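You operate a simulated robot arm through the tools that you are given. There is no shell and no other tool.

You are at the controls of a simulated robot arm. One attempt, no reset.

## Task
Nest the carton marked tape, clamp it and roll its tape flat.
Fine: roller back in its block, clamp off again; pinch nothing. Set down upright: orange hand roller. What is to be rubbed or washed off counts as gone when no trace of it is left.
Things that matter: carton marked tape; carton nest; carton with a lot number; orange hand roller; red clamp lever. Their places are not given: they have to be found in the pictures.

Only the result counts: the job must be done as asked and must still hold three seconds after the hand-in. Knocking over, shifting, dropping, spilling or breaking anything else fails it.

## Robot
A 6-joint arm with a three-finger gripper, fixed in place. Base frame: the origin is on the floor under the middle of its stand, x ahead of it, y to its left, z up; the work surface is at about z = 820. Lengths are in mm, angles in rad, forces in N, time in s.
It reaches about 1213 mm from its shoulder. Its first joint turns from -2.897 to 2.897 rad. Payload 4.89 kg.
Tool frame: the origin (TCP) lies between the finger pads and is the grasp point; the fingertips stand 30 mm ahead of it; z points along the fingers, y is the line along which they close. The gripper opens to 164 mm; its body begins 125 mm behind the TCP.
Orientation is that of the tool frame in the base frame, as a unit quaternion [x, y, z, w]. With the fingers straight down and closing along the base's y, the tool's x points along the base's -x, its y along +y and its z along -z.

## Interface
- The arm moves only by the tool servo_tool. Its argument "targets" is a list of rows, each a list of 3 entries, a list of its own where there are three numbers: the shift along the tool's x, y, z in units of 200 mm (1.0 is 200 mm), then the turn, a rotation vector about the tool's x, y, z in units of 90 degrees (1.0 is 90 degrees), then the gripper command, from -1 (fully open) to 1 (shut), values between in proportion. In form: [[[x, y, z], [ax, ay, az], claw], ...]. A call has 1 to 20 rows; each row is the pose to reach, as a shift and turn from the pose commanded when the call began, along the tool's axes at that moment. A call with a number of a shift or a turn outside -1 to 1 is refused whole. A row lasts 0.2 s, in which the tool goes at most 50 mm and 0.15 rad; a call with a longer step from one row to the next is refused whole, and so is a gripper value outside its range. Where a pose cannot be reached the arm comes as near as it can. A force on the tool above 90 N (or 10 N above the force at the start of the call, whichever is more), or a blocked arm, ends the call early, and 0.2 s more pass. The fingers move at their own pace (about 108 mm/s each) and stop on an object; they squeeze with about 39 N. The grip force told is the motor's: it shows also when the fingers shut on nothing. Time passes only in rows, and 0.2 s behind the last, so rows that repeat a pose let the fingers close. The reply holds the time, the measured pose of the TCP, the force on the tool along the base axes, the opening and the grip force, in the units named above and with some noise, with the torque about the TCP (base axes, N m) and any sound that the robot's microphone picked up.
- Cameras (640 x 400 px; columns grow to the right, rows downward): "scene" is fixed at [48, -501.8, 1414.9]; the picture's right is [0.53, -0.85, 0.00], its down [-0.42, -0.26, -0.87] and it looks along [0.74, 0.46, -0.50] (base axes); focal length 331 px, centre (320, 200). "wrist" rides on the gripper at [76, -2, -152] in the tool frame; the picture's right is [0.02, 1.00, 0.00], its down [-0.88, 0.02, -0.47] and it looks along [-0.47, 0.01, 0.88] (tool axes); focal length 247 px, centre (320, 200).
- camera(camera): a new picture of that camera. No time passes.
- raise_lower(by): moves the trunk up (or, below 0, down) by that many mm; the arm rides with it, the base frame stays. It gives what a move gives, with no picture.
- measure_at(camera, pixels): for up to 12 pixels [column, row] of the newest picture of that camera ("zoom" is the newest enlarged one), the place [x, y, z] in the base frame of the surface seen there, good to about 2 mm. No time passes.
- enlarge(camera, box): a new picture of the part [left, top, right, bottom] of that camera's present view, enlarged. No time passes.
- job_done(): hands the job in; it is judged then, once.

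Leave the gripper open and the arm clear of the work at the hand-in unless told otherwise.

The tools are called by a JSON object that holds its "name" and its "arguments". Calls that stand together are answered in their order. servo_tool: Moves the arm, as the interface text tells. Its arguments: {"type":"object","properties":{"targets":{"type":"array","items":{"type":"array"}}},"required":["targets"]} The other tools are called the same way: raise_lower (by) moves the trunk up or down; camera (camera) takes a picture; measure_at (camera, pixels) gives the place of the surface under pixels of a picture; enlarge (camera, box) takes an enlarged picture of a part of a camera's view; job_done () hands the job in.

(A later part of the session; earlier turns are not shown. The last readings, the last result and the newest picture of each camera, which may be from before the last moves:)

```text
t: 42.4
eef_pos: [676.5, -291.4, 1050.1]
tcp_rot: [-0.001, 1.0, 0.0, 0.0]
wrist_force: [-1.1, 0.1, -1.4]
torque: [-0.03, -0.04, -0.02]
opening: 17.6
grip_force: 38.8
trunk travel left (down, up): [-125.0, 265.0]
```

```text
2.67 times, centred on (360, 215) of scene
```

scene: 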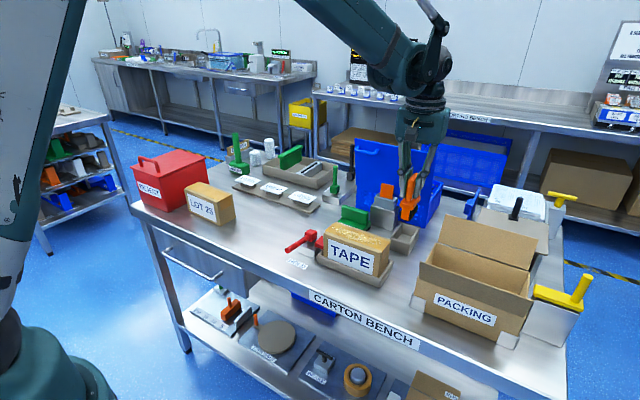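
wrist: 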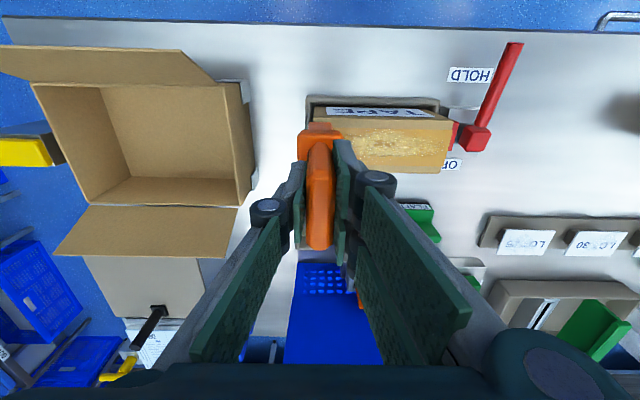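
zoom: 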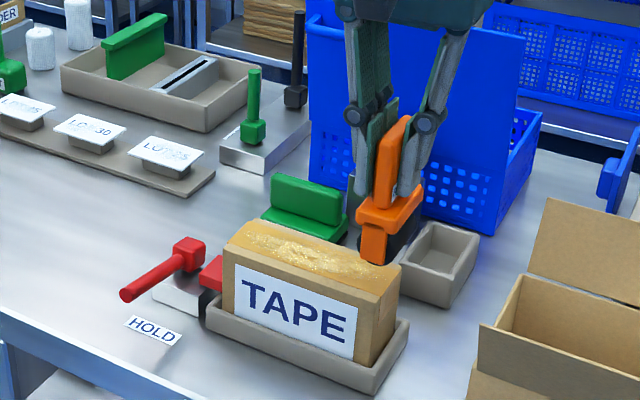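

The roller is above the −y end. I'll measure the tape's edges and the roller's fork/wheel relative to it.

{"name": "enlarge", "arguments": {"camera": "wrist", "box": [290, 90, 470, 190]}}

{"name": "measure_at", "arguments": {"camera": "zoom", "pixels": [[400, 88], [400, 105], [400, 140], [400, 200], [400, 250], [400, 285], [560, 110], [555, 280], [500, 135], [500, 240], [300, 130], [570, 200]]}}

{"name": "enlarge", "arguments": {"camera": "scene", "box": [350, 180, 410, 250]}}

{"name": "measure_at", "arguments": {"camera": "zoom", "pixels": [[250, 200], [240, 250], [250, 290], [300, 300], [215, 280], [290, 310], [180, 310], [260, 320], [200, 260], [330, 260], [320, 240], [300, 340]]}}

```text
3.56 times, centred on (380, 140) of wrist
```

zoom: 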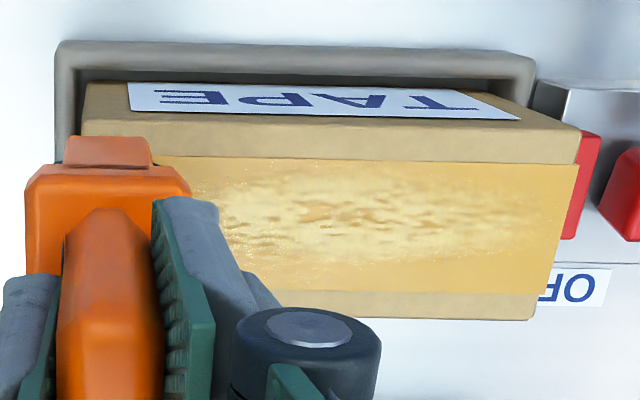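

```text
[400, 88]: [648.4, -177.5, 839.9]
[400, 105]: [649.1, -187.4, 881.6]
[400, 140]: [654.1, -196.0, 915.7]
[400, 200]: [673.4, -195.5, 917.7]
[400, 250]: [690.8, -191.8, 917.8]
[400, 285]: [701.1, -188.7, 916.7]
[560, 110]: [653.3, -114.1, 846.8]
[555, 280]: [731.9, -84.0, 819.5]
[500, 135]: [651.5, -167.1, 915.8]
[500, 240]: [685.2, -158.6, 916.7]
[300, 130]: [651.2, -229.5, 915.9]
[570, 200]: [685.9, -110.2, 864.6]
```

```text
5.71 times, centred on (380, 215) of scene
```

zoom: 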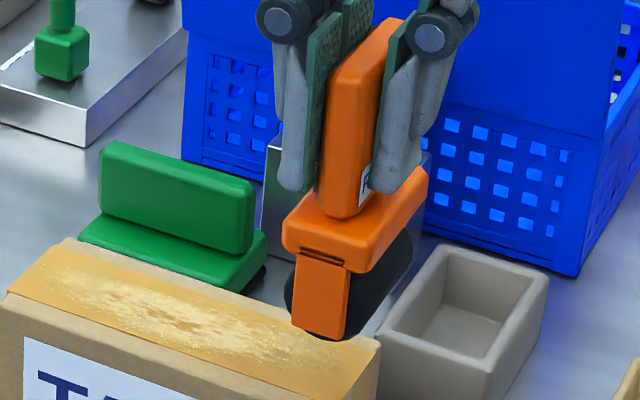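

```text
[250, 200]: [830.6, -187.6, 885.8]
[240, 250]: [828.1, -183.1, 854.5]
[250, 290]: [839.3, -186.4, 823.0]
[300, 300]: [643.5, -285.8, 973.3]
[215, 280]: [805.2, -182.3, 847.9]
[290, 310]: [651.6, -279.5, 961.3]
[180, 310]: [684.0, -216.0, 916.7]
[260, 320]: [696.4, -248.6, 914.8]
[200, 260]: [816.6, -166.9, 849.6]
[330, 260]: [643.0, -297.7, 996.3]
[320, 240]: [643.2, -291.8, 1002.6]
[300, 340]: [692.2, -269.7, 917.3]
```

Tape spans x ≈ 659–703 (centre 681); the wheel needs a +2.5 mm shift. I'll shift and descend to just above contact (TCP z≈1020).

{"name": "servo_tool", "arguments": {"targets": [[[-0.013, 0, 0.05], [0, 0, 0], 1], [[-0.013, 0, 0.1], [0, 0, 0], 1], [[-0.013, 0, 0.145], [0, 0, 0], 1], [[-0.013, 0, 0.145], [0, 0, 0], 1]]}}

{"name": "enlarge", "arguments": {"camera": "scene", "box": [340, 180, 410, 260]}}

```text
t: 43.4
eef_pos: [680.2, -290.8, 1023.3]
tcp_rot: [0.0, 1.0, 0.0, 0.0]
wrist_force: [-0.9, 0.6, -2.0]
torque: [0.02, 0.0, -0.01]
opening: 17.4
grip_force: 39.5
trunk travel left (down, up): [-125.0, 265.0]
```

```text
5.00 times, centred on (375, 220) of scene
```

zoom: 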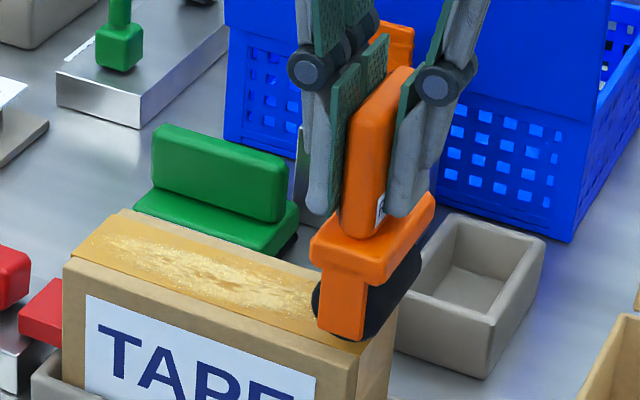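

Now I'll lower in 1 mm steps to feel contact.

{"name": "servo_tool", "arguments": {"targets": [[[0, 0, 0.005], [0, 0, 0], 1], [[0, 0, 0.01], [0, 0, 0], 1], [[0, 0, 0.015], [0, 0, 0], 1], [[0, 0, 0.02], [0, 0, 0], 1], [[0, 0, 0.025], [0, 0, 0], 1], [[0, 0, 0.03], [0, 0, 0], 1]]}}

```text
t: 44.8
eef_pos: [680.5, -290.6, 1016.1]
tcp_rot: [0.0, 1.0, 0.0, 0.0]
wrist_force: [1.1, -0.3, -1.2]
torque: [0.0, -0.01, 0.01]
opening: 17.7
grip_force: 39.2
trunk travel left (down, up): [-125.0, 265.0]
```

No contact yet. Another few millimetres down in 1 mm steps.

{"name": "servo_tool", "arguments": {"targets": [[[0, 0, 0.005], [0, 0, 0], 1], [[0, 0, 0.01], [0, 0, 0], 1], [[0, 0, 0.015], [0, 0, 0], 1], [[0, 0, 0.015], [0, 0, 0], 1]]}}

{"name": "enlarge", "arguments": {"camera": "scene", "box": [340, 180, 410, 260]}}

```text
t: 45.8
eef_pos: [679.1, -289.4, 1015.3]
tcp_rot: [0.0, 1.0, 0.001, 0.001]
wrist_force: [9.5, -4.3, 46.3]
torque: [-0.45, -0.73, -0.05]
opening: 17.2
grip_force: 39.0
trunk travel left (down, up): [-125.0, 265.0]
```

```text
5.00 times, centred on (375, 220) of scene
```

zoom: 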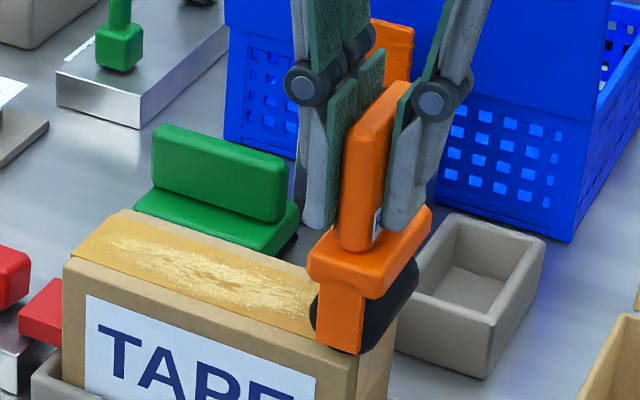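

Contact: 46 N, a bit high. I'll ease up by 1 mm and read the force.

{"name": "servo_tool", "arguments": {"targets": [[[0, 0, -0.005], [0, 0, 0], 1], [[0, 0, -0.005], [0, 0, 0], 1]]}}

```text
t: 46.4
eef_pos: [679.4, -288.8, 1014.1]
tcp_rot: [0.0, 1.0, 0.001, 0.0]
wrist_force: [5.3, -0.6, 37.7]
torque: [-0.11, -0.41, 0.0]
opening: 17.1
grip_force: 38.8
trunk travel left (down, up): [-125.0, 265.0]
```

{"name": "servo_tool", "arguments": {"targets": [[[0, 0, -0.005], [0, 0, 0], 1], [[0, 0, -0.005], [0, 0, 0], 1]]}}

```text
t: 47.0
eef_pos: [680.4, -290.1, 1014.9]
tcp_rot: [0.0, 1.0, 0.0, 0.0]
wrist_force: [0.4, 4.5, 4.3]
torque: [0.44, 0.04, -0.06]
opening: 17.7
grip_force: 38.8
trunk travel left (down, up): [-125.0, 265.0]
```

Now about 6 N. I'll lower by 0.5 mm for a middling force.

{"name": "servo_tool", "arguments": {"targets": [[[0, 0, 0.0025], [0, 0, 0], 1], [[0, 0, 0.0025], [0, 0, 0], 1]]}}

```text
t: 47.6
eef_pos: [679.1, -289.8, 1015.0]
tcp_rot: [0.0, 1.0, 0.0, -0.001]
wrist_force: [-3.3, 3.3, 6.8]
torque: [0.27, 0.42, -0.05]
opening: 17.8
grip_force: 38.8
trunk travel left (down, up): [-125.0, 265.0]
```

{"name": "servo_tool", "arguments": {"targets": [[[0, 0, 0.0025], [0, 0, 0], 1], [[0, 0, 0.0025], [0, 0, 0], 1]]}}

```text
t: 48.2
eef_pos: [678.8, -290.8, 1015.0]
tcp_rot: [0.001, 1.0, 0.0, 0.0]
wrist_force: [-1.7, 1.3, 14.2]
torque: [0.11, 0.35, 0.04]
opening: 17.3
grip_force: 39.4
trunk travel left (down, up): [-125.0, 265.0]
```

About 16 N now. I'll roll first 7 mm toward −y, then forward +y at moderate speed, and check the force midway.

{"name": "servo_tool", "arguments": {"targets": [[[0, -0.02, 0], [0, 0, 0], 1], [[0, -0.037, 0], [0, 0, 0], 1], [[0, -0.02, 0], [0, 0, 0], 1], [[0, 0.02, 0], [0, 0, 0], 1], [[0, 0.06, 0], [0, 0, 0], 1], [[0, 0.1, 0], [0, 0, 0], 1], [[0, 0.14, 0], [0, 0, 0], 1], [[0, 0.18, 0], [0, 0, 0], 1], [[0, 0.22, 0], [0, 0, 0], 1]]}}

{"name": "camera", "arguments": {"camera": "wrist"}}

{"name": "enlarge", "arguments": {"camera": "scene", "box": [310, 170, 410, 270]}}

```text
t: 50.2
eef_pos: [680.3, -244.1, 1013.4]
tcp_rot: [-0.001, 1.0, 0.0, -0.001]
wrist_force: [1.3, -2.9, 3.3]
torque: [-0.19, -0.15, 0.0]
opening: 17.8
grip_force: 39.1
trunk travel left (down, up): [-125.0, 265.0]
```

```text
taken
```

wrist: 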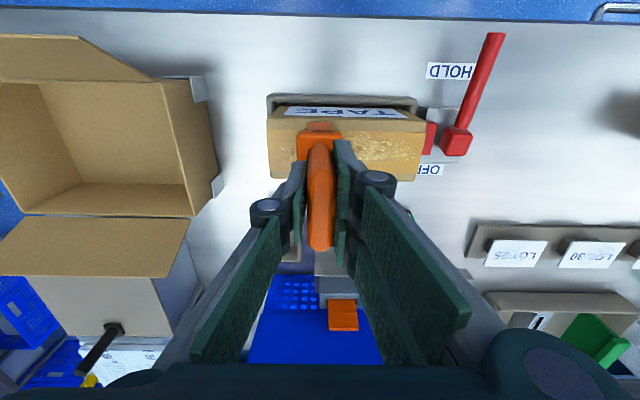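

```text
4.00 times, centred on (360, 220) of scene
```

zoom: 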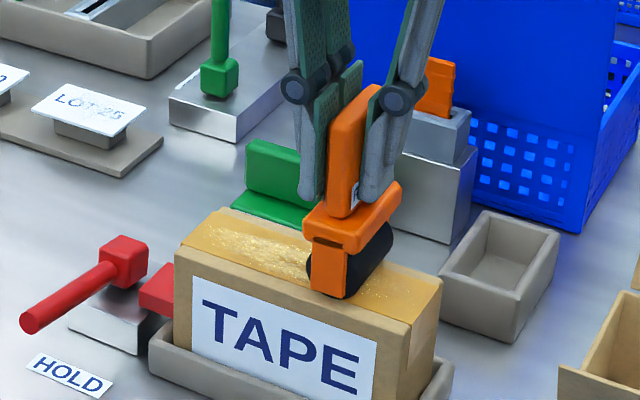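

The force dropped to ~5 N as it moved. I'll look at the tape behind the roller.

{"name": "enlarge", "arguments": {"camera": "scene", "box": [365, 230, 405, 265]}}

{"name": "enlarge", "arguments": {"camera": "wrist", "box": [255, 90, 445, 200]}}

```text
11.43 times, centred on (385, 248) of scene
```

zoom: 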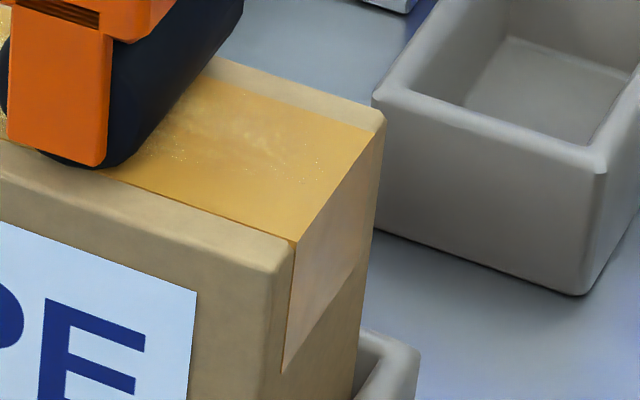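

```text
3.37 times, centred on (350, 145) of wrist
```

zoom: 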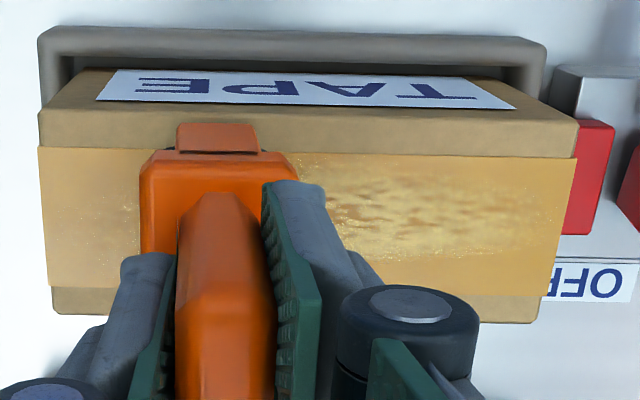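

Rolling works: the tape behind is mostly flat with only faint traces. I'll press 0.8 mm deeper and continue rolling to the +y end (TCP y≈−146).

{"name": "servo_tool", "arguments": {"targets": [[[0, 0, 0.004], [0, 0, 0], 1], [[0, 0.04, 0.004], [0, 0, 0], 1], [[0, 0.08, 0.004], [0, 0, 0], 1], [[0, 0.12, 0.004], [0, 0, 0], 1], [[0, 0.16, 0.004], [0, 0, 0], 1], [[0, 0.2, 0.004], [0, 0, 0], 1], [[0, 0.24, 0.004], [0, 0, 0], 1]]}}

```text
t: 51.8
eef_pos: [678.5, -198.7, 1013.9]
tcp_rot: [-0.001, 1.0, 0.0, 0.001]
wrist_force: [-3.0, -22.0, 33.6]
torque: [-2.26, 0.16, -0.11]
opening: 21.5
grip_force: 39.2
trunk travel left (down, up): [-125.0, 265.0]
```

Side force −22 N and the opening went to 21.5 mm: the roller may be tilting in the grip. I'll look before going on.

{"name": "enlarge", "arguments": {"camera": "scene", "box": [310, 160, 410, 270]}}

{"name": "camera", "arguments": {"camera": "wrist"}}

```text
3.64 times, centred on (360, 215) of scene
```

zoom: 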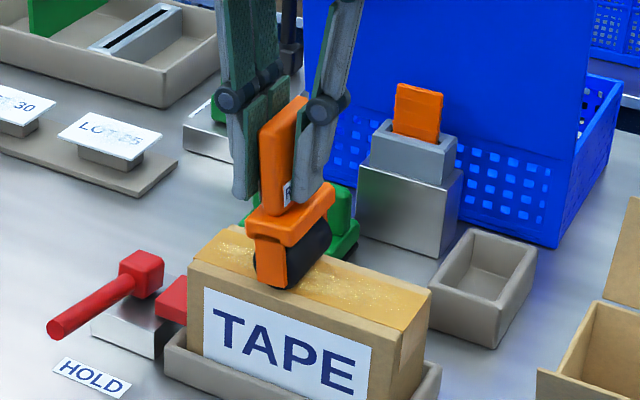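

```text
taken
```

wrist: 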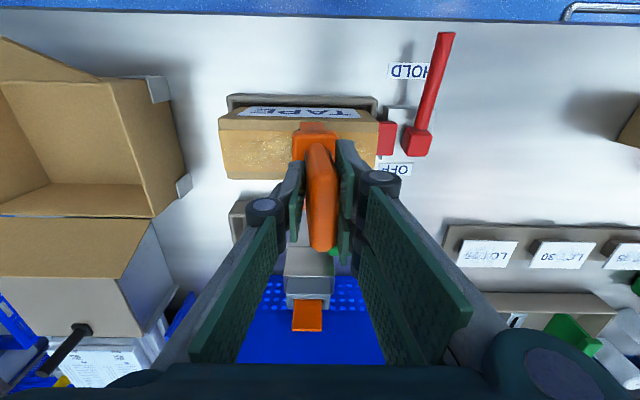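

The wheel drags at this load and tilts the handle slightly. I'll lift off a few mm so the pads square the handle again.

{"name": "servo_tool", "arguments": {"targets": [[[0, 0, -0.02], [0, 0, 0], 1], [[0, 0, -0.05], [0, 0, 0], 1], [[0, 0, -0.05], [0, 0, 0], 1]]}}

{"name": "enlarge", "arguments": {"camera": "scene", "box": [310, 160, 410, 270]}}

{"name": "camera", "arguments": {"camera": "wrist"}}

```text
t: 52.6
eef_pos: [679.9, -198.2, 1022.5]
tcp_rot: [-0.001, 1.0, 0.0, 0.0]
wrist_force: [-0.2, 0.2, -1.8]
torque: [0.02, -0.01, -0.01]
opening: 17.4
grip_force: 39.6
trunk travel left (down, up): [-125.0, 265.0]
```

```text
3.64 times, centred on (360, 215) of scene
```

zoom: 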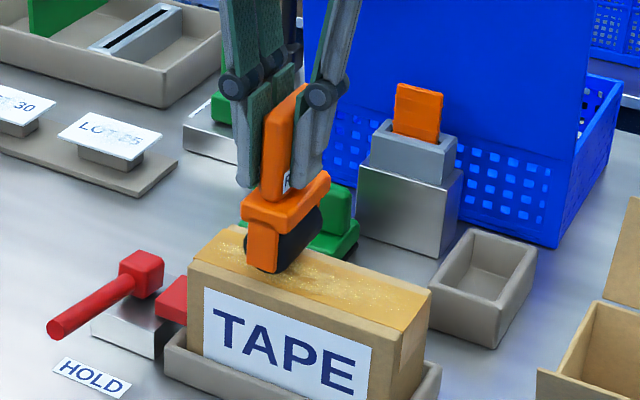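

```text
taken
```

wrist: 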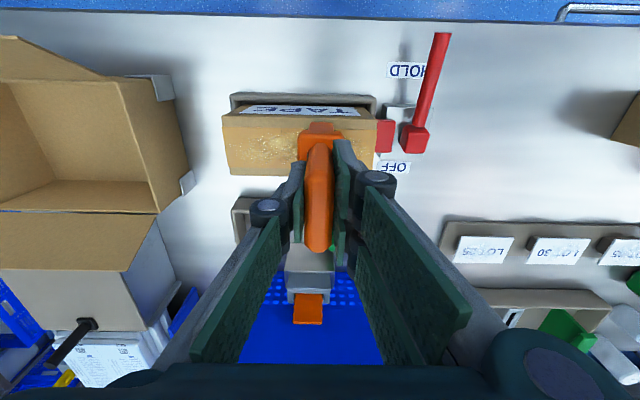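

It squared up again (17.4 mm). Let me look at the tape so far.

{"name": "enlarge", "arguments": {"camera": "wrist", "box": [215, 85, 405, 185]}}

{"name": "enlarge", "arguments": {"camera": "scene", "box": [355, 215, 435, 270]}}

```text
3.37 times, centred on (310, 135) of wrist
```

zoom: 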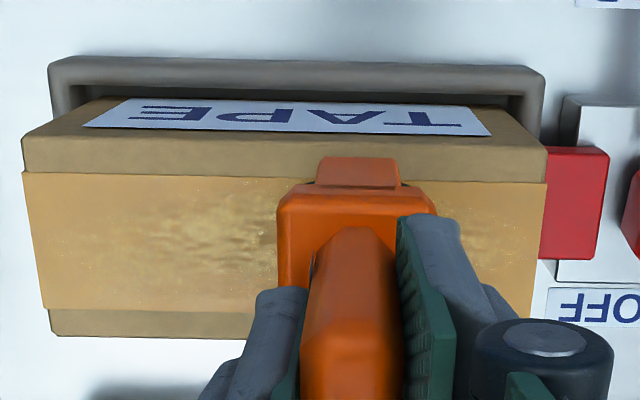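

```text
7.27 times, centred on (395, 242) of scene
```

zoom: 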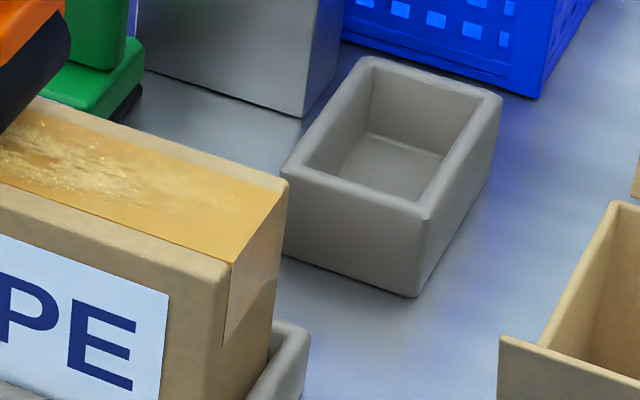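

Traces remain in the middle part. I'll do several gentler passes. First set down again at this place to a moderate force.

{"name": "servo_tool", "arguments": {"targets": [[[0, 0, 0.02], [0, 0, 0], 1], [[0, 0, 0.035], [0, 0, 0], 1], [[0, 0, 0.042], [0, 0, 0], 1], [[0, 0, 0.046], [0, 0, 0], 1], [[0, 0, 0.046], [0, 0, 0], 1]]}}

```text
t: 53.8
eef_pos: [681.0, -197.9, 1013.8]
tcp_rot: [0.001, 1.0, 0.0, 0.0]
wrist_force: [0.2, -1.3, -2.0]
torque: [0.04, -0.02, -0.02]
opening: 17.5
grip_force: 38.9
trunk travel left (down, up): [-125.0, 265.0]
```

No contact yet; lower 1 mm more, in half steps.

{"name": "servo_tool", "arguments": {"targets": [[[0, 0, 0.0025], [0, 0, 0], 1], [[0, 0, 0.005], [0, 0, 0], 1], [[0, 0, 0.005], [0, 0, 0], 1]]}}

```text
t: 54.6
eef_pos: [679.9, -197.2, 1014.3]
tcp_rot: [0.0, 1.0, 0.0, 0.0]
wrist_force: [0.1, 1.0, 2.4]
torque: [0.06, -0.12, -0.03]
opening: 17.4
grip_force: 39.1
trunk travel left (down, up): [-125.0, 265.0]
```

{"name": "servo_tool", "arguments": {"targets": [[[0, 0, 0.0025], [0, 0, 0], 1], [[0, 0, 0.0025], [0, 0, 0], 1]]}}

```text
t: 55.2
eef_pos: [681.1, -198.3, 1013.0]
tcp_rot: [-0.001, 1.0, 0.0, 0.0]
wrist_force: [5.4, 3.9, 20.6]
torque: [0.34, -0.67, -0.01]
opening: 17.6
grip_force: 39.0
trunk travel left (down, up): [-125.0, 265.0]
```

22 N now. I'll ease by 0.2 mm and roll 40 mm toward −y.

{"name": "servo_tool", "arguments": {"targets": [[[0, 0, -0.001], [0, 0, 0], 1], [[0, -0.04, -0.001], [0, 0, 0], 1], [[0, -0.08, -0.001], [0, 0, 0], 1], [[0, -0.12, -0.001], [0, 0, 0], 1], [[0, -0.16, -0.001], [0, 0, 0], 1], [[0, -0.2, -0.001], [0, 0, 0], 1]]}}

{"name": "enlarge", "arguments": {"camera": "scene", "box": [310, 180, 410, 260]}}

```text
t: 56.6
eef_pos: [679.8, -238.6, 1013.5]
tcp_rot: [0.001, 1.0, -0.001, 0.0]
wrist_force: [-0.4, 3.3, 3.4]
torque: [0.31, 0.07, -0.02]
opening: 17.6
grip_force: 38.7
trunk travel left (down, up): [-125.0, 265.0]
```

```text
5.00 times, centred on (360, 220) of scene
```

zoom: 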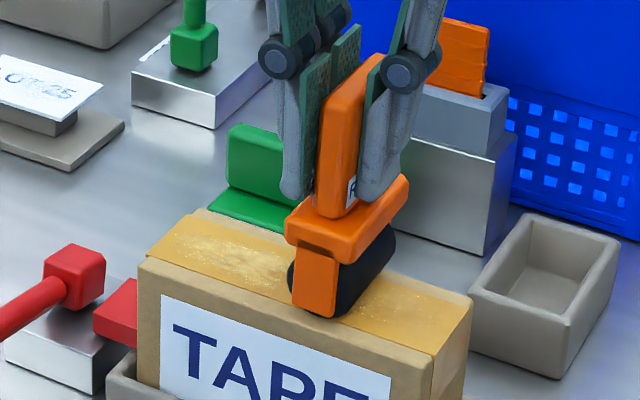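

Force fell to ~5 N again here. I'll lower 0.3 mm and roll on toward −y.

{"name": "servo_tool", "arguments": {"targets": [[[0, 0, 0.0015], [0, 0, 0], 1], [[0, -0.04, 0.002], [0, 0, 0], 1], [[0, -0.08, 0.0025], [0, 0, 0], 1], [[0, -0.12, 0.003], [0, 0, 0], 1], [[0, -0.16, 0.003], [0, 0, 0], 1]]}}

```text
t: 57.8
eef_pos: [679.2, -269.4, 1011.9]
tcp_rot: [-0.001, 1.0, 0.0, 0.0]
wrist_force: [0.1, 17.6, 23.5]
torque: [1.73, 0.04, 0.03]
opening: 17.5
grip_force: 39.2
trunk travel left (down, up): [-125.0, 265.0]
```

About 25 N with 17 N drag, grip still square. Continue to the −y end (y≈−297).

{"name": "servo_tool", "arguments": {"targets": [[[0, -0.04, 0], [0, 0, 0], 1], [[0, -0.08, 0], [0, 0, 0], 1], [[0, -0.12, 0], [0, 0, 0], 1], [[0, -0.14, 0], [0, 0, 0], 1]]}}

{"name": "camera", "arguments": {"camera": "wrist"}}

{"name": "enlarge", "arguments": {"camera": "wrist", "box": [290, 90, 470, 190]}}

{"name": "enlarge", "arguments": {"camera": "scene", "box": [310, 190, 410, 260]}}

```text
t: 58.8
eef_pos: [680.5, -296.6, 1013.3]
tcp_rot: [-0.001, 1.0, 0.001, 0.0]
wrist_force: [-0.3, 18.6, 21.7]
torque: [1.77, -0.03, 0.01]
opening: 17.6
grip_force: 38.8
trunk travel left (down, up): [-125.0, 265.0]
```

```text
taken
```

wrist: 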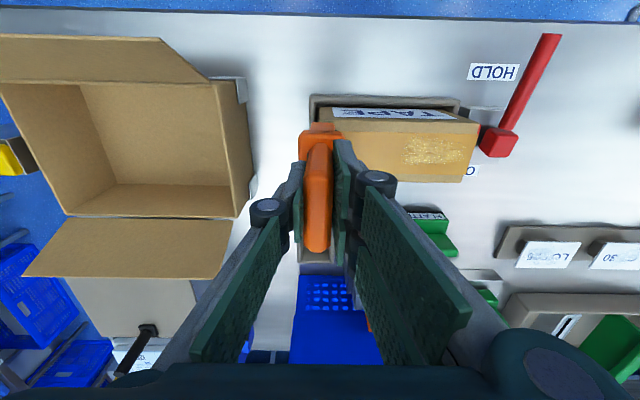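

```text
3.56 times, centred on (380, 140) of wrist
```

zoom: 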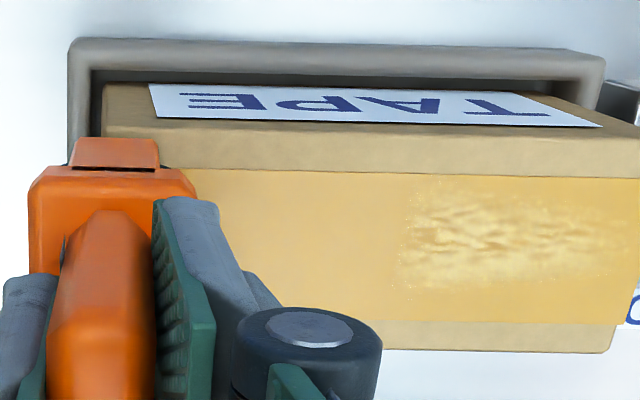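

```text
5.71 times, centred on (360, 225) of scene
```

zoom: 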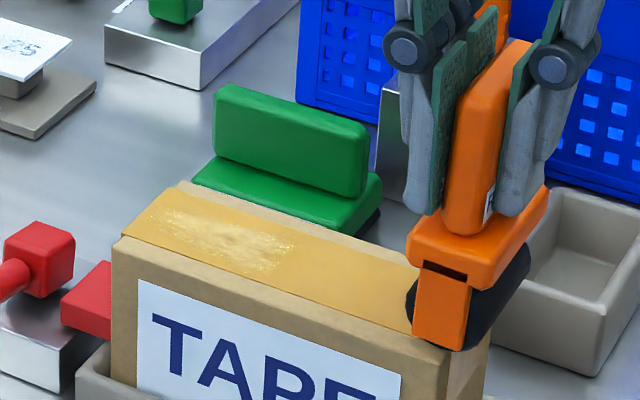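

The half behind the roller is clean now. Remaining bubbles lie at y > −205. I'll lift, move to the +y end (y≈−147), and set down again gently.

{"name": "servo_tool", "arguments": {"targets": [[[0, 0, -0.03], [0, 0, 0], 1], [[0, 0, -0.07], [0, 0, 0], 1], [[0, 0.19, -0.07], [0, 0, 0], 1], [[0, 0.38, -0.07], [0, 0, 0], 1], [[0, 0.57, -0.07], [0, 0, 0], 1], [[0, 0.745, -0.07], [0, 0, 0], 1], [[0, 0.745, -0.05], [0, 0, 0], 1], [[0, 0.745, -0.03], [0, 0, 0], 1], [[0, 0.745, -0.015], [0, 0, 0], 1], [[0, 0.745, -0.01], [0, 0, 0], 1], [[0, 0.745, -0.01], [0, 0, 0], 1]]}}

{"name": "enlarge", "arguments": {"camera": "scene", "box": [310, 180, 410, 260]}}

```text
t: 61.2
eef_pos: [679.5, -149.2, 1014.5]
tcp_rot: [0.0, 1.0, -0.001, 0.0]
wrist_force: [0.7, -0.8, -2.0]
torque: [0.04, 0.01, -0.04]
opening: 17.6
grip_force: 39.3
trunk travel left (down, up): [-125.0, 265.0]
```

```text
5.00 times, centred on (360, 220) of scene
```

zoom: 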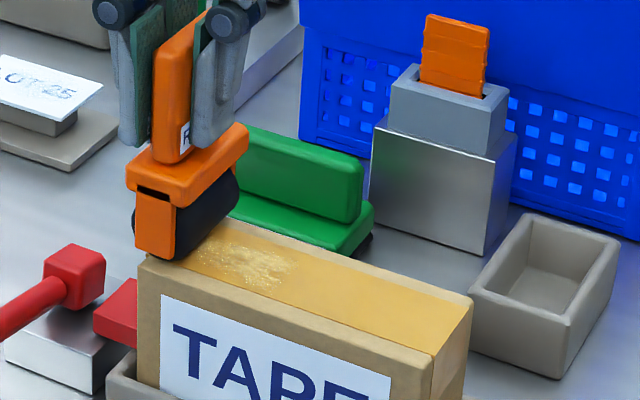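

The roller is just above the +y end. Lower in small steps.

{"name": "servo_tool", "arguments": {"targets": [[[0, 0, 0.0025], [0, 0, 0], 1], [[0, 0, 0.005], [0, 0, 0], 1], [[0, 0, 0.0075], [0, 0, 0], 1], [[0, 0, 0.0075], [0, 0, 0], 1]]}}

```text
t: 62.2
eef_pos: [679.5, -149.8, 1012.1]
tcp_rot: [0.001, 1.0, 0.0, 0.0]
wrist_force: [3.0, 2.0, 14.4]
torque: [0.08, -0.34, -0.01]
opening: 17.6
grip_force: 39.5
trunk travel left (down, up): [-125.0, 265.0]
```

16 N. I'll roll 4 mm toward +y first, then back toward −y over 35 mm, pressing very slightly deeper.

{"name": "servo_tool", "arguments": {"targets": [[[0, 0.02, 0], [0, 0, 0], 1], [[0, 0.02, 0.0005], [0, 0, 0], 1], [[0, -0.01, 0.001], [0, 0, 0], 1], [[0, -0.04, 0.001], [0, 0, 0], 1], [[0, -0.07, 0.001], [0, 0, 0], 1], [[0, -0.1, 0.001], [0, 0, 0], 1], [[0, -0.13, 0.001], [0, 0, 0], 1], [[0, -0.155, 0.001], [0, 0, 0], 1]]}}

{"name": "enlarge", "arguments": {"camera": "scene", "box": [310, 180, 410, 260]}}

```text
t: 64.0
eef_pos: [679.2, -179.5, 1011.7]
tcp_rot: [-0.001, 1.0, 0.001, 0.0]
wrist_force: [-0.9, 10.6, 12.2]
torque: [0.99, 0.06, 0.0]
opening: 17.8
grip_force: 39.3
trunk travel left (down, up): [-125.0, 265.0]
```

```text
5.00 times, centred on (360, 220) of scene
```

zoom: 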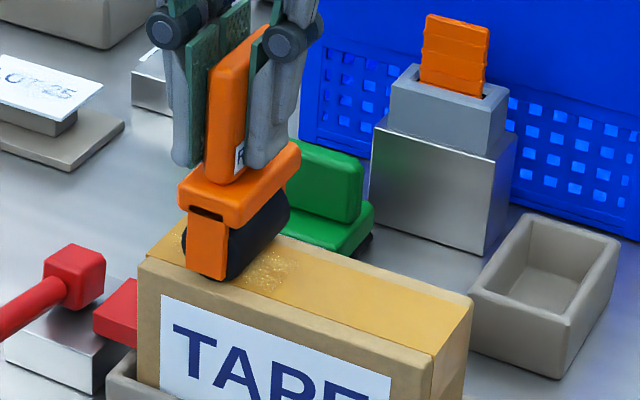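

14 N, steady. Press a touch deeper and continue toward −y for 60 mm.

{"name": "servo_tool", "arguments": {"targets": [[[0, -0.03, 0.001], [0, 0, 0], 1], [[0, -0.06, 0.001], [0, 0, 0], 1], [[0, -0.09, 0.001], [0, 0, 0], 1], [[0, -0.12, 0.0015], [0, 0, 0], 1], [[0, -0.15, 0.0015], [0, 0, 0], 1], [[0, -0.18, 0.0015], [0, 0, 0], 1], [[0, -0.21, 0.002], [0, 0, 0], 1], [[0, -0.24, 0.002], [0, 0, 0], 1], [[0, -0.27, 0.002], [0, 0, 0], 1], [[0, -0.3, 0.002], [0, 0, 0], 1]]}}

{"name": "camera", "arguments": {"camera": "wrist"}}

{"name": "enlarge", "arguments": {"camera": "wrist", "box": [230, 85, 440, 195]}}

{"name": "enlarge", "arguments": {"camera": "scene", "box": [310, 190, 410, 260]}}

```text
t: 66.2
eef_pos: [678.3, -240.7, 1011.5]
tcp_rot: [-0.001, 1.0, -0.001, 0.0]
wrist_force: [-0.5, 12.0, 14.4]
torque: [1.13, 0.05, 0.05]
opening: 17.7
grip_force: 38.9
trunk travel left (down, up): [-125.0, 265.0]
```

```text
taken
```

wrist: 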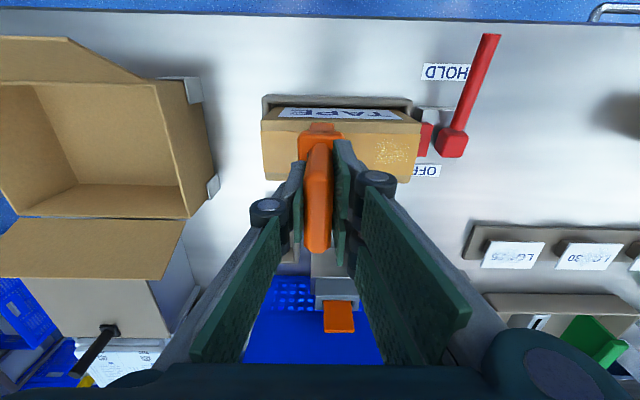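

```text
3.05 times, centred on (335, 140) of wrist
```

zoom: 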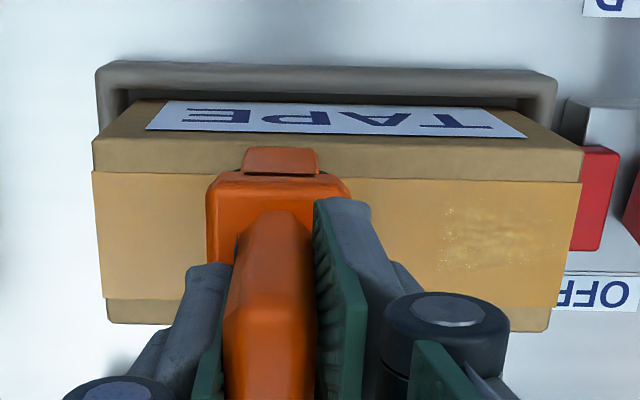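

```text
5.71 times, centred on (360, 225) of scene
```

zoom: 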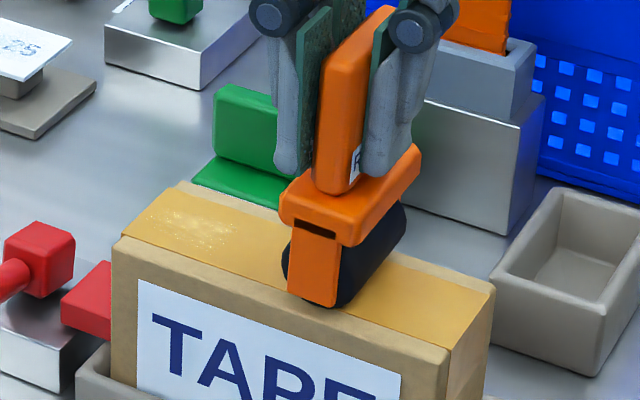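

Only the +y end (y −150 to −185) still shows faint bubbles. Lift, return to the +y end and roll it again with a bit more pressure.

{"name": "servo_tool", "arguments": {"targets": [[[0, 0, -0.03], [0, 0, 0], 1], [[0, 0, -0.05], [0, 0, 0], 1], [[0, 0.16, -0.05], [0, 0, 0], 1], [[0, 0.32, -0.05], [0, 0, 0], 1], [[0, 0.47, -0.05], [0, 0, 0], 1], [[0, 0.47, -0.03], [0, 0, 0], 1], [[0, 0.47, -0.015], [0, 0, 0], 1], [[0, 0.47, -0.005], [0, 0, 0], 1], [[0, 0.47, -0.001], [0, 0, 0], 1], [[0, 0.47, -0.001], [0, 0, 0], 1]]}}

```text
t: 68.4
eef_pos: [680.7, -146.1, 1012.0]
tcp_rot: [0.0, 1.0, 0.0, 0.001]
wrist_force: [0.5, -0.4, -3.0]
torque: [0.02, 0.01, -0.02]
opening: 17.7
grip_force: 39.6
trunk travel left (down, up): [-125.0, 265.0]
```

No contact yet; lower in small steps.

{"name": "servo_tool", "arguments": {"targets": [[[0, 0, 0.002], [0, 0, 0], 1], [[0, 0, 0.004], [0, 0, 0], 1], [[0, 0, 0.004], [0, 0, 0], 1]]}}

```text
t: 69.2
eef_pos: [680.5, -147.0, 1011.6]
tcp_rot: [0.001, 1.0, 0.0, 0.0]
wrist_force: [1.0, 0.4, 12.1]
torque: [0.02, -0.1, 0.02]
opening: 17.5
grip_force: 38.9
trunk travel left (down, up): [-125.0, 265.0]
```

14 N. Press 0.3 mm more and roll 55 mm toward −y slowly.

{"name": "servo_tool", "arguments": {"targets": [[[0, 0, 0.001], [0, 0, 0], 1], [[0, -0.025, 0.0015], [0, 0, 0], 1], [[0, -0.05, 0.0015], [0, 0, 0], 1], [[0, -0.075, 0.0015], [0, 0, 0], 1], [[0, -0.1, 0.002], [0, 0, 0], 1], [[0, -0.125, 0.002], [0, 0, 0], 1], [[0, -0.15, 0.002], [0, 0, 0], 1], [[0, -0.175, 0.002], [0, 0, 0], 1], [[0, -0.2, 0.0025], [0, 0, 0], 1], [[0, -0.24, 0.0025], [0, 0, 0], 1], [[0, -0.28, 0.0025], [0, 0, 0], 1]]}}

{"name": "camera", "arguments": {"camera": "wrist"}}

{"name": "enlarge", "arguments": {"camera": "wrist", "box": [230, 85, 420, 190]}}

{"name": "enlarge", "arguments": {"camera": "scene", "box": [320, 210, 400, 260]}}

```text
t: 71.6
eef_pos: [679.2, -201.6, 1012.5]
tcp_rot: [-0.001, 1.0, 0.0, 0.0]
wrist_force: [-1.1, 22.8, 29.7]
torque: [2.09, 0.17, 0.07]
opening: 17.8
grip_force: 39.3
trunk travel left (down, up): [-125.0, 265.0]
```

```text
taken
```

wrist: 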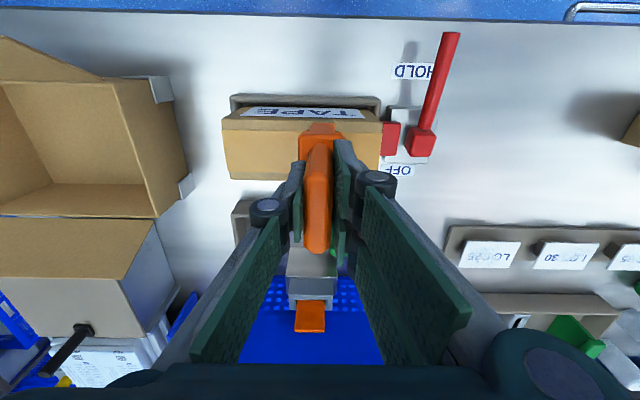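

```text
3.37 times, centred on (325, 138) of wrist
```

zoom: 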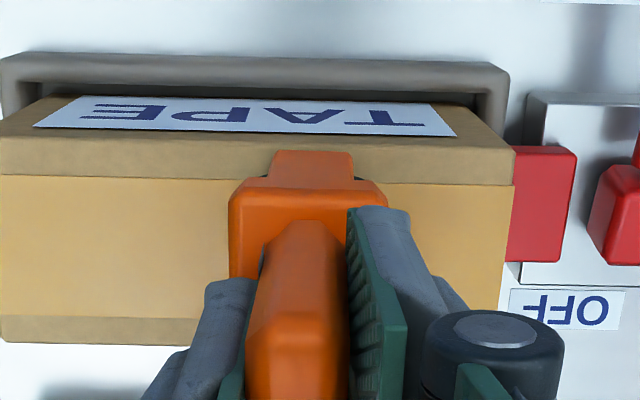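

```text
8.00 times, centred on (360, 235) of scene
```

zoom: 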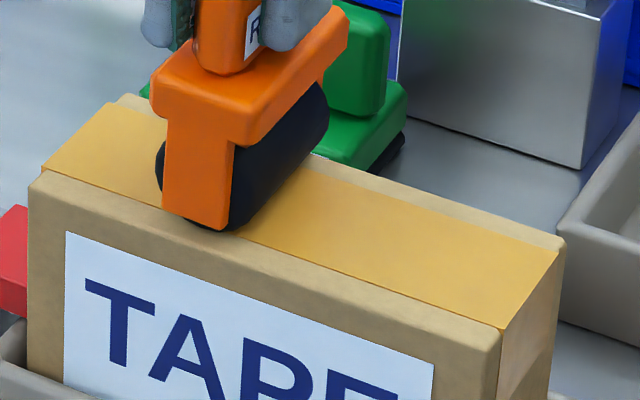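

The tape looks flat everywhere visible. I'll ease slightly and keep rolling to y≈−260, then lift and inspect the whole tape.

{"name": "servo_tool", "arguments": {"targets": [[[0, -0.03, -0.001], [0, 0, 0], 1], [[0, -0.07, -0.001], [0, 0, 0], 1], [[0, -0.11, -0.001], [0, 0, 0], 1], [[0, -0.15, -0.001], [0, 0, 0], 1], [[0, -0.19, -0.001], [0, 0, 0], 1], [[0, -0.23, -0.001], [0, 0, 0], 1], [[0, -0.27, -0.001], [0, 0, 0], 1], [[0, -0.27, -0.03], [0, 0, 0], 1], [[0, -0.27, -0.1], [0, 0, 0], 1], [[0, -0.27, -0.25], [0, 0, 0], 1], [[0, -0.27, -0.4], [0, 0, 0], 1], [[0, -0.27, -0.4], [0, 0, 0], 1]]}}

{"name": "camera", "arguments": {"camera": "wrist"}}

{"name": "enlarge", "arguments": {"camera": "scene", "box": [315, 200, 405, 265]}}

```text
t: 74.2
eef_pos: [680.3, -257.0, 1092.1]
tcp_rot: [-0.001, 1.0, 0.0, 0.0]
wrist_force: [-0.1, 0.6, -2.1]
torque: [0.01, -0.05, 0.0]
opening: 17.4
grip_force: 38.7
trunk travel left (down, up): [-125.0, 265.0]
```

```text
taken
```

wrist: 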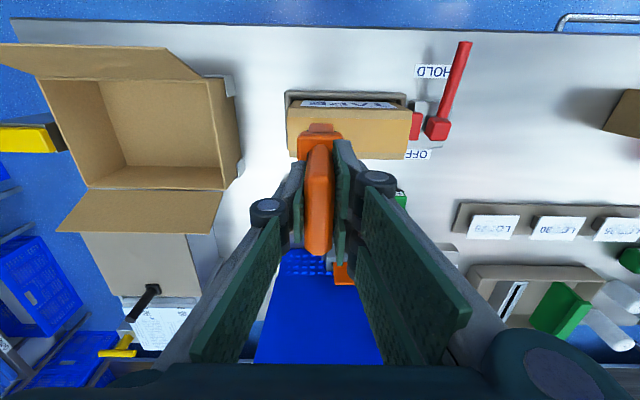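

```text
6.15 times, centred on (360, 232) of scene
```

zoom: 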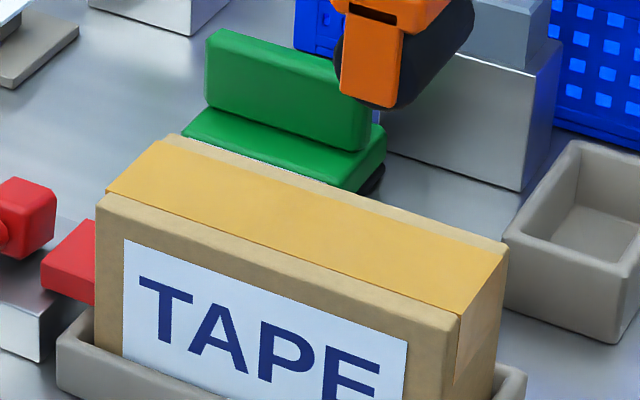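

The tape looks clean. I'll check it at higher magnification in two halves for faint traces.

{"name": "enlarge", "arguments": {"camera": "scene", "box": [325, 215, 370, 245]}}

{"name": "enlarge", "arguments": {"camera": "scene", "box": [350, 225, 395, 255]}}

{"name": "enlarge", "arguments": {"camera": "wrist", "box": [280, 85, 430, 170]}}

```text
13.33 times, centred on (348, 230) of scene
```

zoom: 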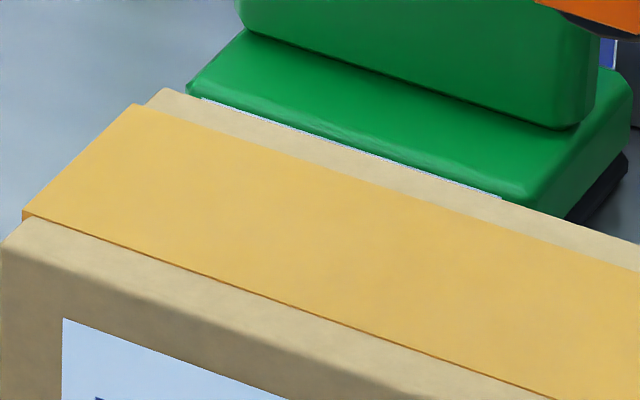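

```text
13.33 times, centred on (372, 240) of scene
```

zoom: 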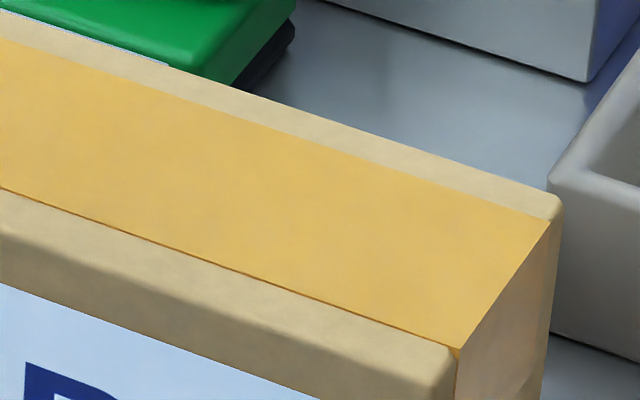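

```text
4.27 times, centred on (355, 128) of wrist
```

zoom: 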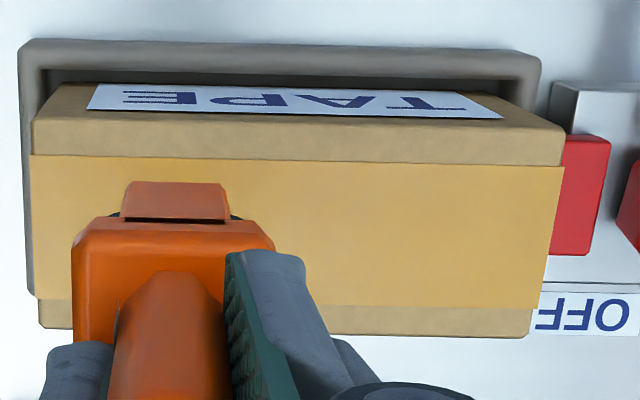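

The tape is flat with no trace. Now I'll carry the roller back to above its block at (836, −298.7), staying at z≈1092.

{"name": "servo_tool", "arguments": {"targets": [[[-0.16, -0.04, 0], [0, 0, 0], 1], [[-0.36, -0.09, 0], [0, 0, 0], 1], [[-0.56, -0.15, 0], [0, 0, 0], 1], [[-0.7785, -0.2085, 0], [0, 0, 0], 1], [[-0.7785, -0.2085, 0], [0, 0, 0], 1], [[-0.7785, -0.2085, 0], [0, 0, 0], 1]]}}

{"name": "camera", "arguments": {"camera": "wrist"}}

{"name": "enlarge", "arguments": {"camera": "scene", "box": [360, 120, 460, 260]}}

```text
t: 75.6
eef_pos: [838.1, -297.3, 1089.3]
tcp_rot: [0.001, 1.0, 0.0, -0.001]
wrist_force: [0.8, -0.2, -2.0]
torque: [0.02, 0.13, 0.0]
opening: 17.3
grip_force: 39.1
trunk travel left (down, up): [-125.0, 265.0]
```

```text
taken
```

wrist: 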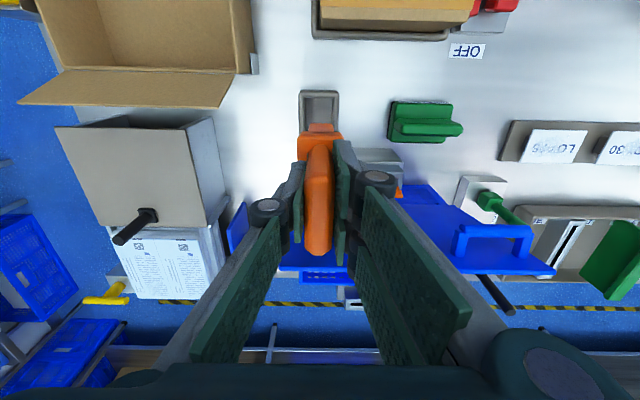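

```text
2.86 times, centred on (410, 190) of scene
```

zoom: 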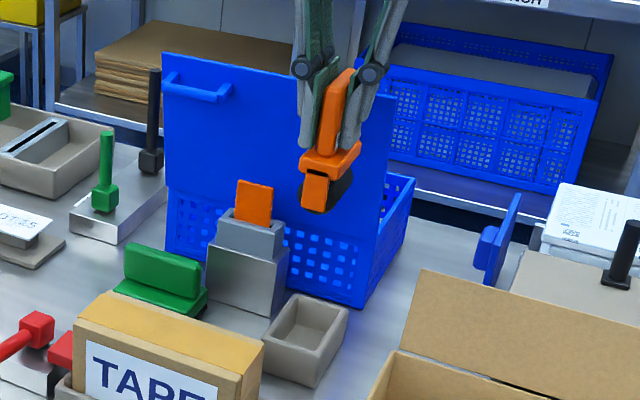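

Descend to TCP z≈1000 (wheel bottom ≈904, rim at 862), then check alignment.

{"name": "servo_tool", "arguments": {"targets": [[[0, 0, 0.15], [0, 0, 0], 1], [[0, 0, 0.3], [0, 0, 0], 1], [[0, 0, 0.45], [0, 0, 0], 1], [[0, 0, 0.45], [0, 0, 0], 1]]}}

{"name": "camera", "arguments": {"camera": "wrist"}}

{"name": "enlarge", "arguments": {"camera": "scene", "box": [380, 170, 430, 260]}}

{"name": "measure_at", "arguments": {"camera": "zoom", "pixels": [[260, 120], [265, 90], [300, 100], [250, 85], [330, 140], [300, 140], [250, 230], [300, 290], [330, 330], [370, 280], [370, 230], [290, 250]]}}

```text
t: 76.6
eef_pos: [839.0, -299.0, 998.3]
tcp_rot: [0.0, 1.0, 0.0, 0.0]
wrist_force: [0.6, -0.9, -2.2]
torque: [0.02, 0.05, 0.03]
opening: 17.7
grip_force: 38.9
trunk travel left (down, up): [-125.0, 265.0]
```

```text
taken
```

wrist: 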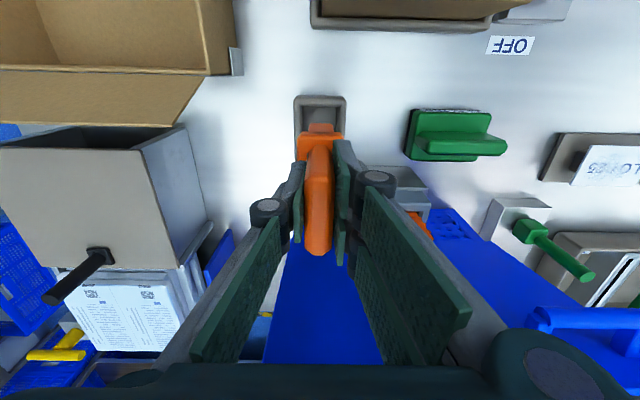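

```text
4.44 times, centred on (405, 215) of scene
```

zoom: 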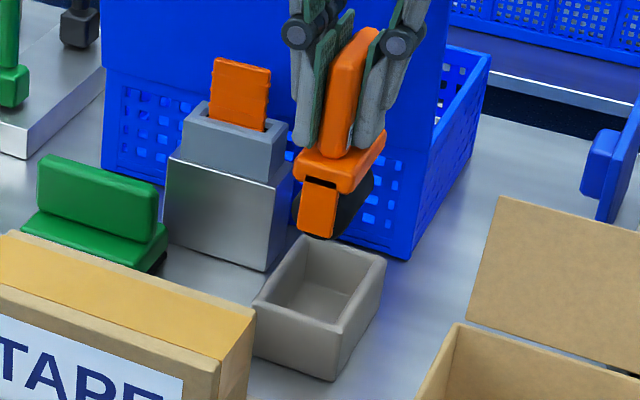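

```text
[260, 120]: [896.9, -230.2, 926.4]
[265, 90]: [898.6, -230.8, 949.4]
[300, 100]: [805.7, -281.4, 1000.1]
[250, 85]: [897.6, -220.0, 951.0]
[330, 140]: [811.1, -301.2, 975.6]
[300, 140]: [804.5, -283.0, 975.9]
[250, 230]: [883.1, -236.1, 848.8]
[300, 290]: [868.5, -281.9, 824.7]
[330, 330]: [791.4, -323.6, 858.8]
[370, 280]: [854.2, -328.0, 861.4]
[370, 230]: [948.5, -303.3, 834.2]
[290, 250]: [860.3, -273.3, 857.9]
```

Measure the fork tab and body edges now, to compare with the pose in which I picked it up.

{"name": "measure_at", "arguments": {"camera": "zoom", "pixels": [[318, 200], [318, 215], [305, 215], [328, 215], [318, 230], [312, 175], [335, 185], [350, 165], [370, 150], [345, 210], [300, 165], [360, 190]]}}

{"name": "enlarge", "arguments": {"camera": "wrist", "box": [270, 85, 370, 185]}}

{"name": "measure_at", "arguments": {"camera": "zoom", "pixels": [[160, 80], [300, 80], [230, 60], [230, 95], [170, 150], [295, 150], [230, 155], [230, 185], [190, 200], [280, 200], [165, 50], [295, 50]]}}

```text
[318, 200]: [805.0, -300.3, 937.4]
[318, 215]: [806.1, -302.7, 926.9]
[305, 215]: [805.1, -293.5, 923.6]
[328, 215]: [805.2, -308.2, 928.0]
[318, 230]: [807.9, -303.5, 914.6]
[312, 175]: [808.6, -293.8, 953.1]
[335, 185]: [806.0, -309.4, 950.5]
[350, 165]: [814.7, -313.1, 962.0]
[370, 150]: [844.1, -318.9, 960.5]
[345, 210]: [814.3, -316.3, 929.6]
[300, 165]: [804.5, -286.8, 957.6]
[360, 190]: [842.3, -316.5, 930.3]
```

```text
4.00 times, centred on (320, 135) of wrist
```

zoom: 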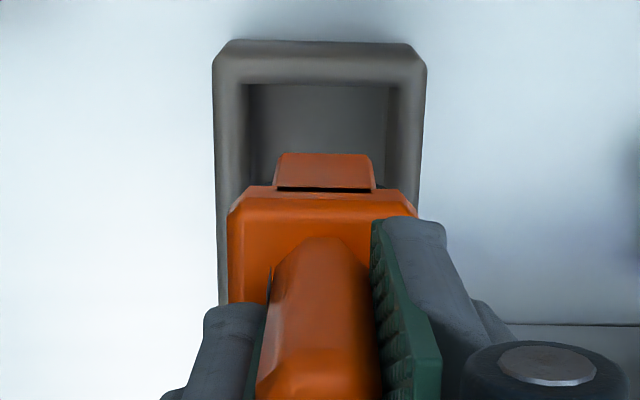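

```text
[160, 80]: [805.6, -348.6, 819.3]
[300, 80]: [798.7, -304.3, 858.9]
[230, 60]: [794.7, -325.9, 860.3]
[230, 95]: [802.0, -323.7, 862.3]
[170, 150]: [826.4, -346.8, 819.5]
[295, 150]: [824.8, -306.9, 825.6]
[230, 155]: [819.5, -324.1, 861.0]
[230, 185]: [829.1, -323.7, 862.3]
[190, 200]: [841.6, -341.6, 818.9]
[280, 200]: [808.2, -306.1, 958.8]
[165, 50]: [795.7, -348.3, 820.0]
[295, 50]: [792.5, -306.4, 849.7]
```

Compared with its rest pose the roller is ~3 mm too far in +x and sits ~3 mm higher in the grip (so it should rest at TCP z≈922). I'll shift −3 mm in x and descend into the block to TCP z≈935.

{"name": "servo_tool", "arguments": {"targets": [[[0.015, 0, 0], [0, 0, 0], 1], [[0.015, 0, 0.08], [0, 0, 0], 1], [[0.015, 0, 0.16], [0, 0, 0], 1], [[0.015, 0, 0.16], [0, 0, 0], 1]]}}

{"name": "camera", "arguments": {"camera": "wrist"}}

{"name": "enlarge", "arguments": {"camera": "wrist", "box": [270, 85, 370, 185]}}

{"name": "enlarge", "arguments": {"camera": "scene", "box": [380, 190, 430, 260]}}

```text
t: 77.6
eef_pos: [833.2, -297.3, 968.3]
tcp_rot: [-0.001, 1.0, 0.0, 0.0]
wrist_force: [-0.3, 0.0, -1.6]
torque: [-0.01, 0.03, -0.01]
opening: 17.5
grip_force: 39.4
trunk travel left (down, up): [-125.0, 265.0]
```

```text
taken
```

wrist: 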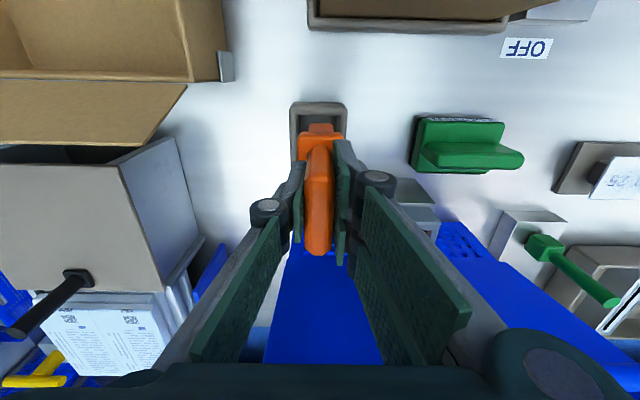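

```text
4.00 times, centred on (320, 135) of wrist
```

zoom: 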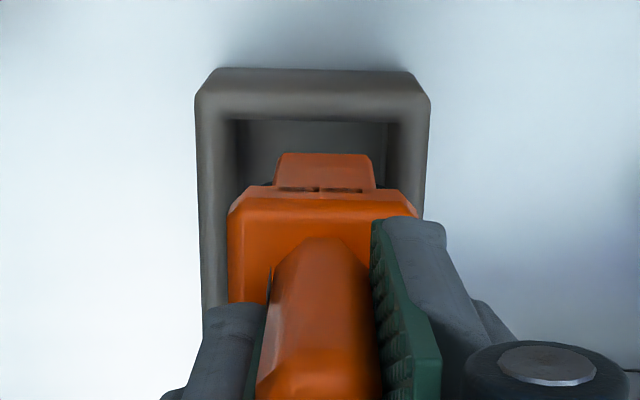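

```text
5.71 times, centred on (405, 225) of scene
```

zoom: 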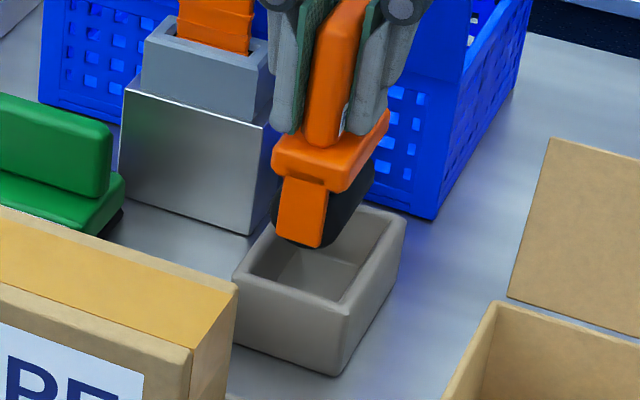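

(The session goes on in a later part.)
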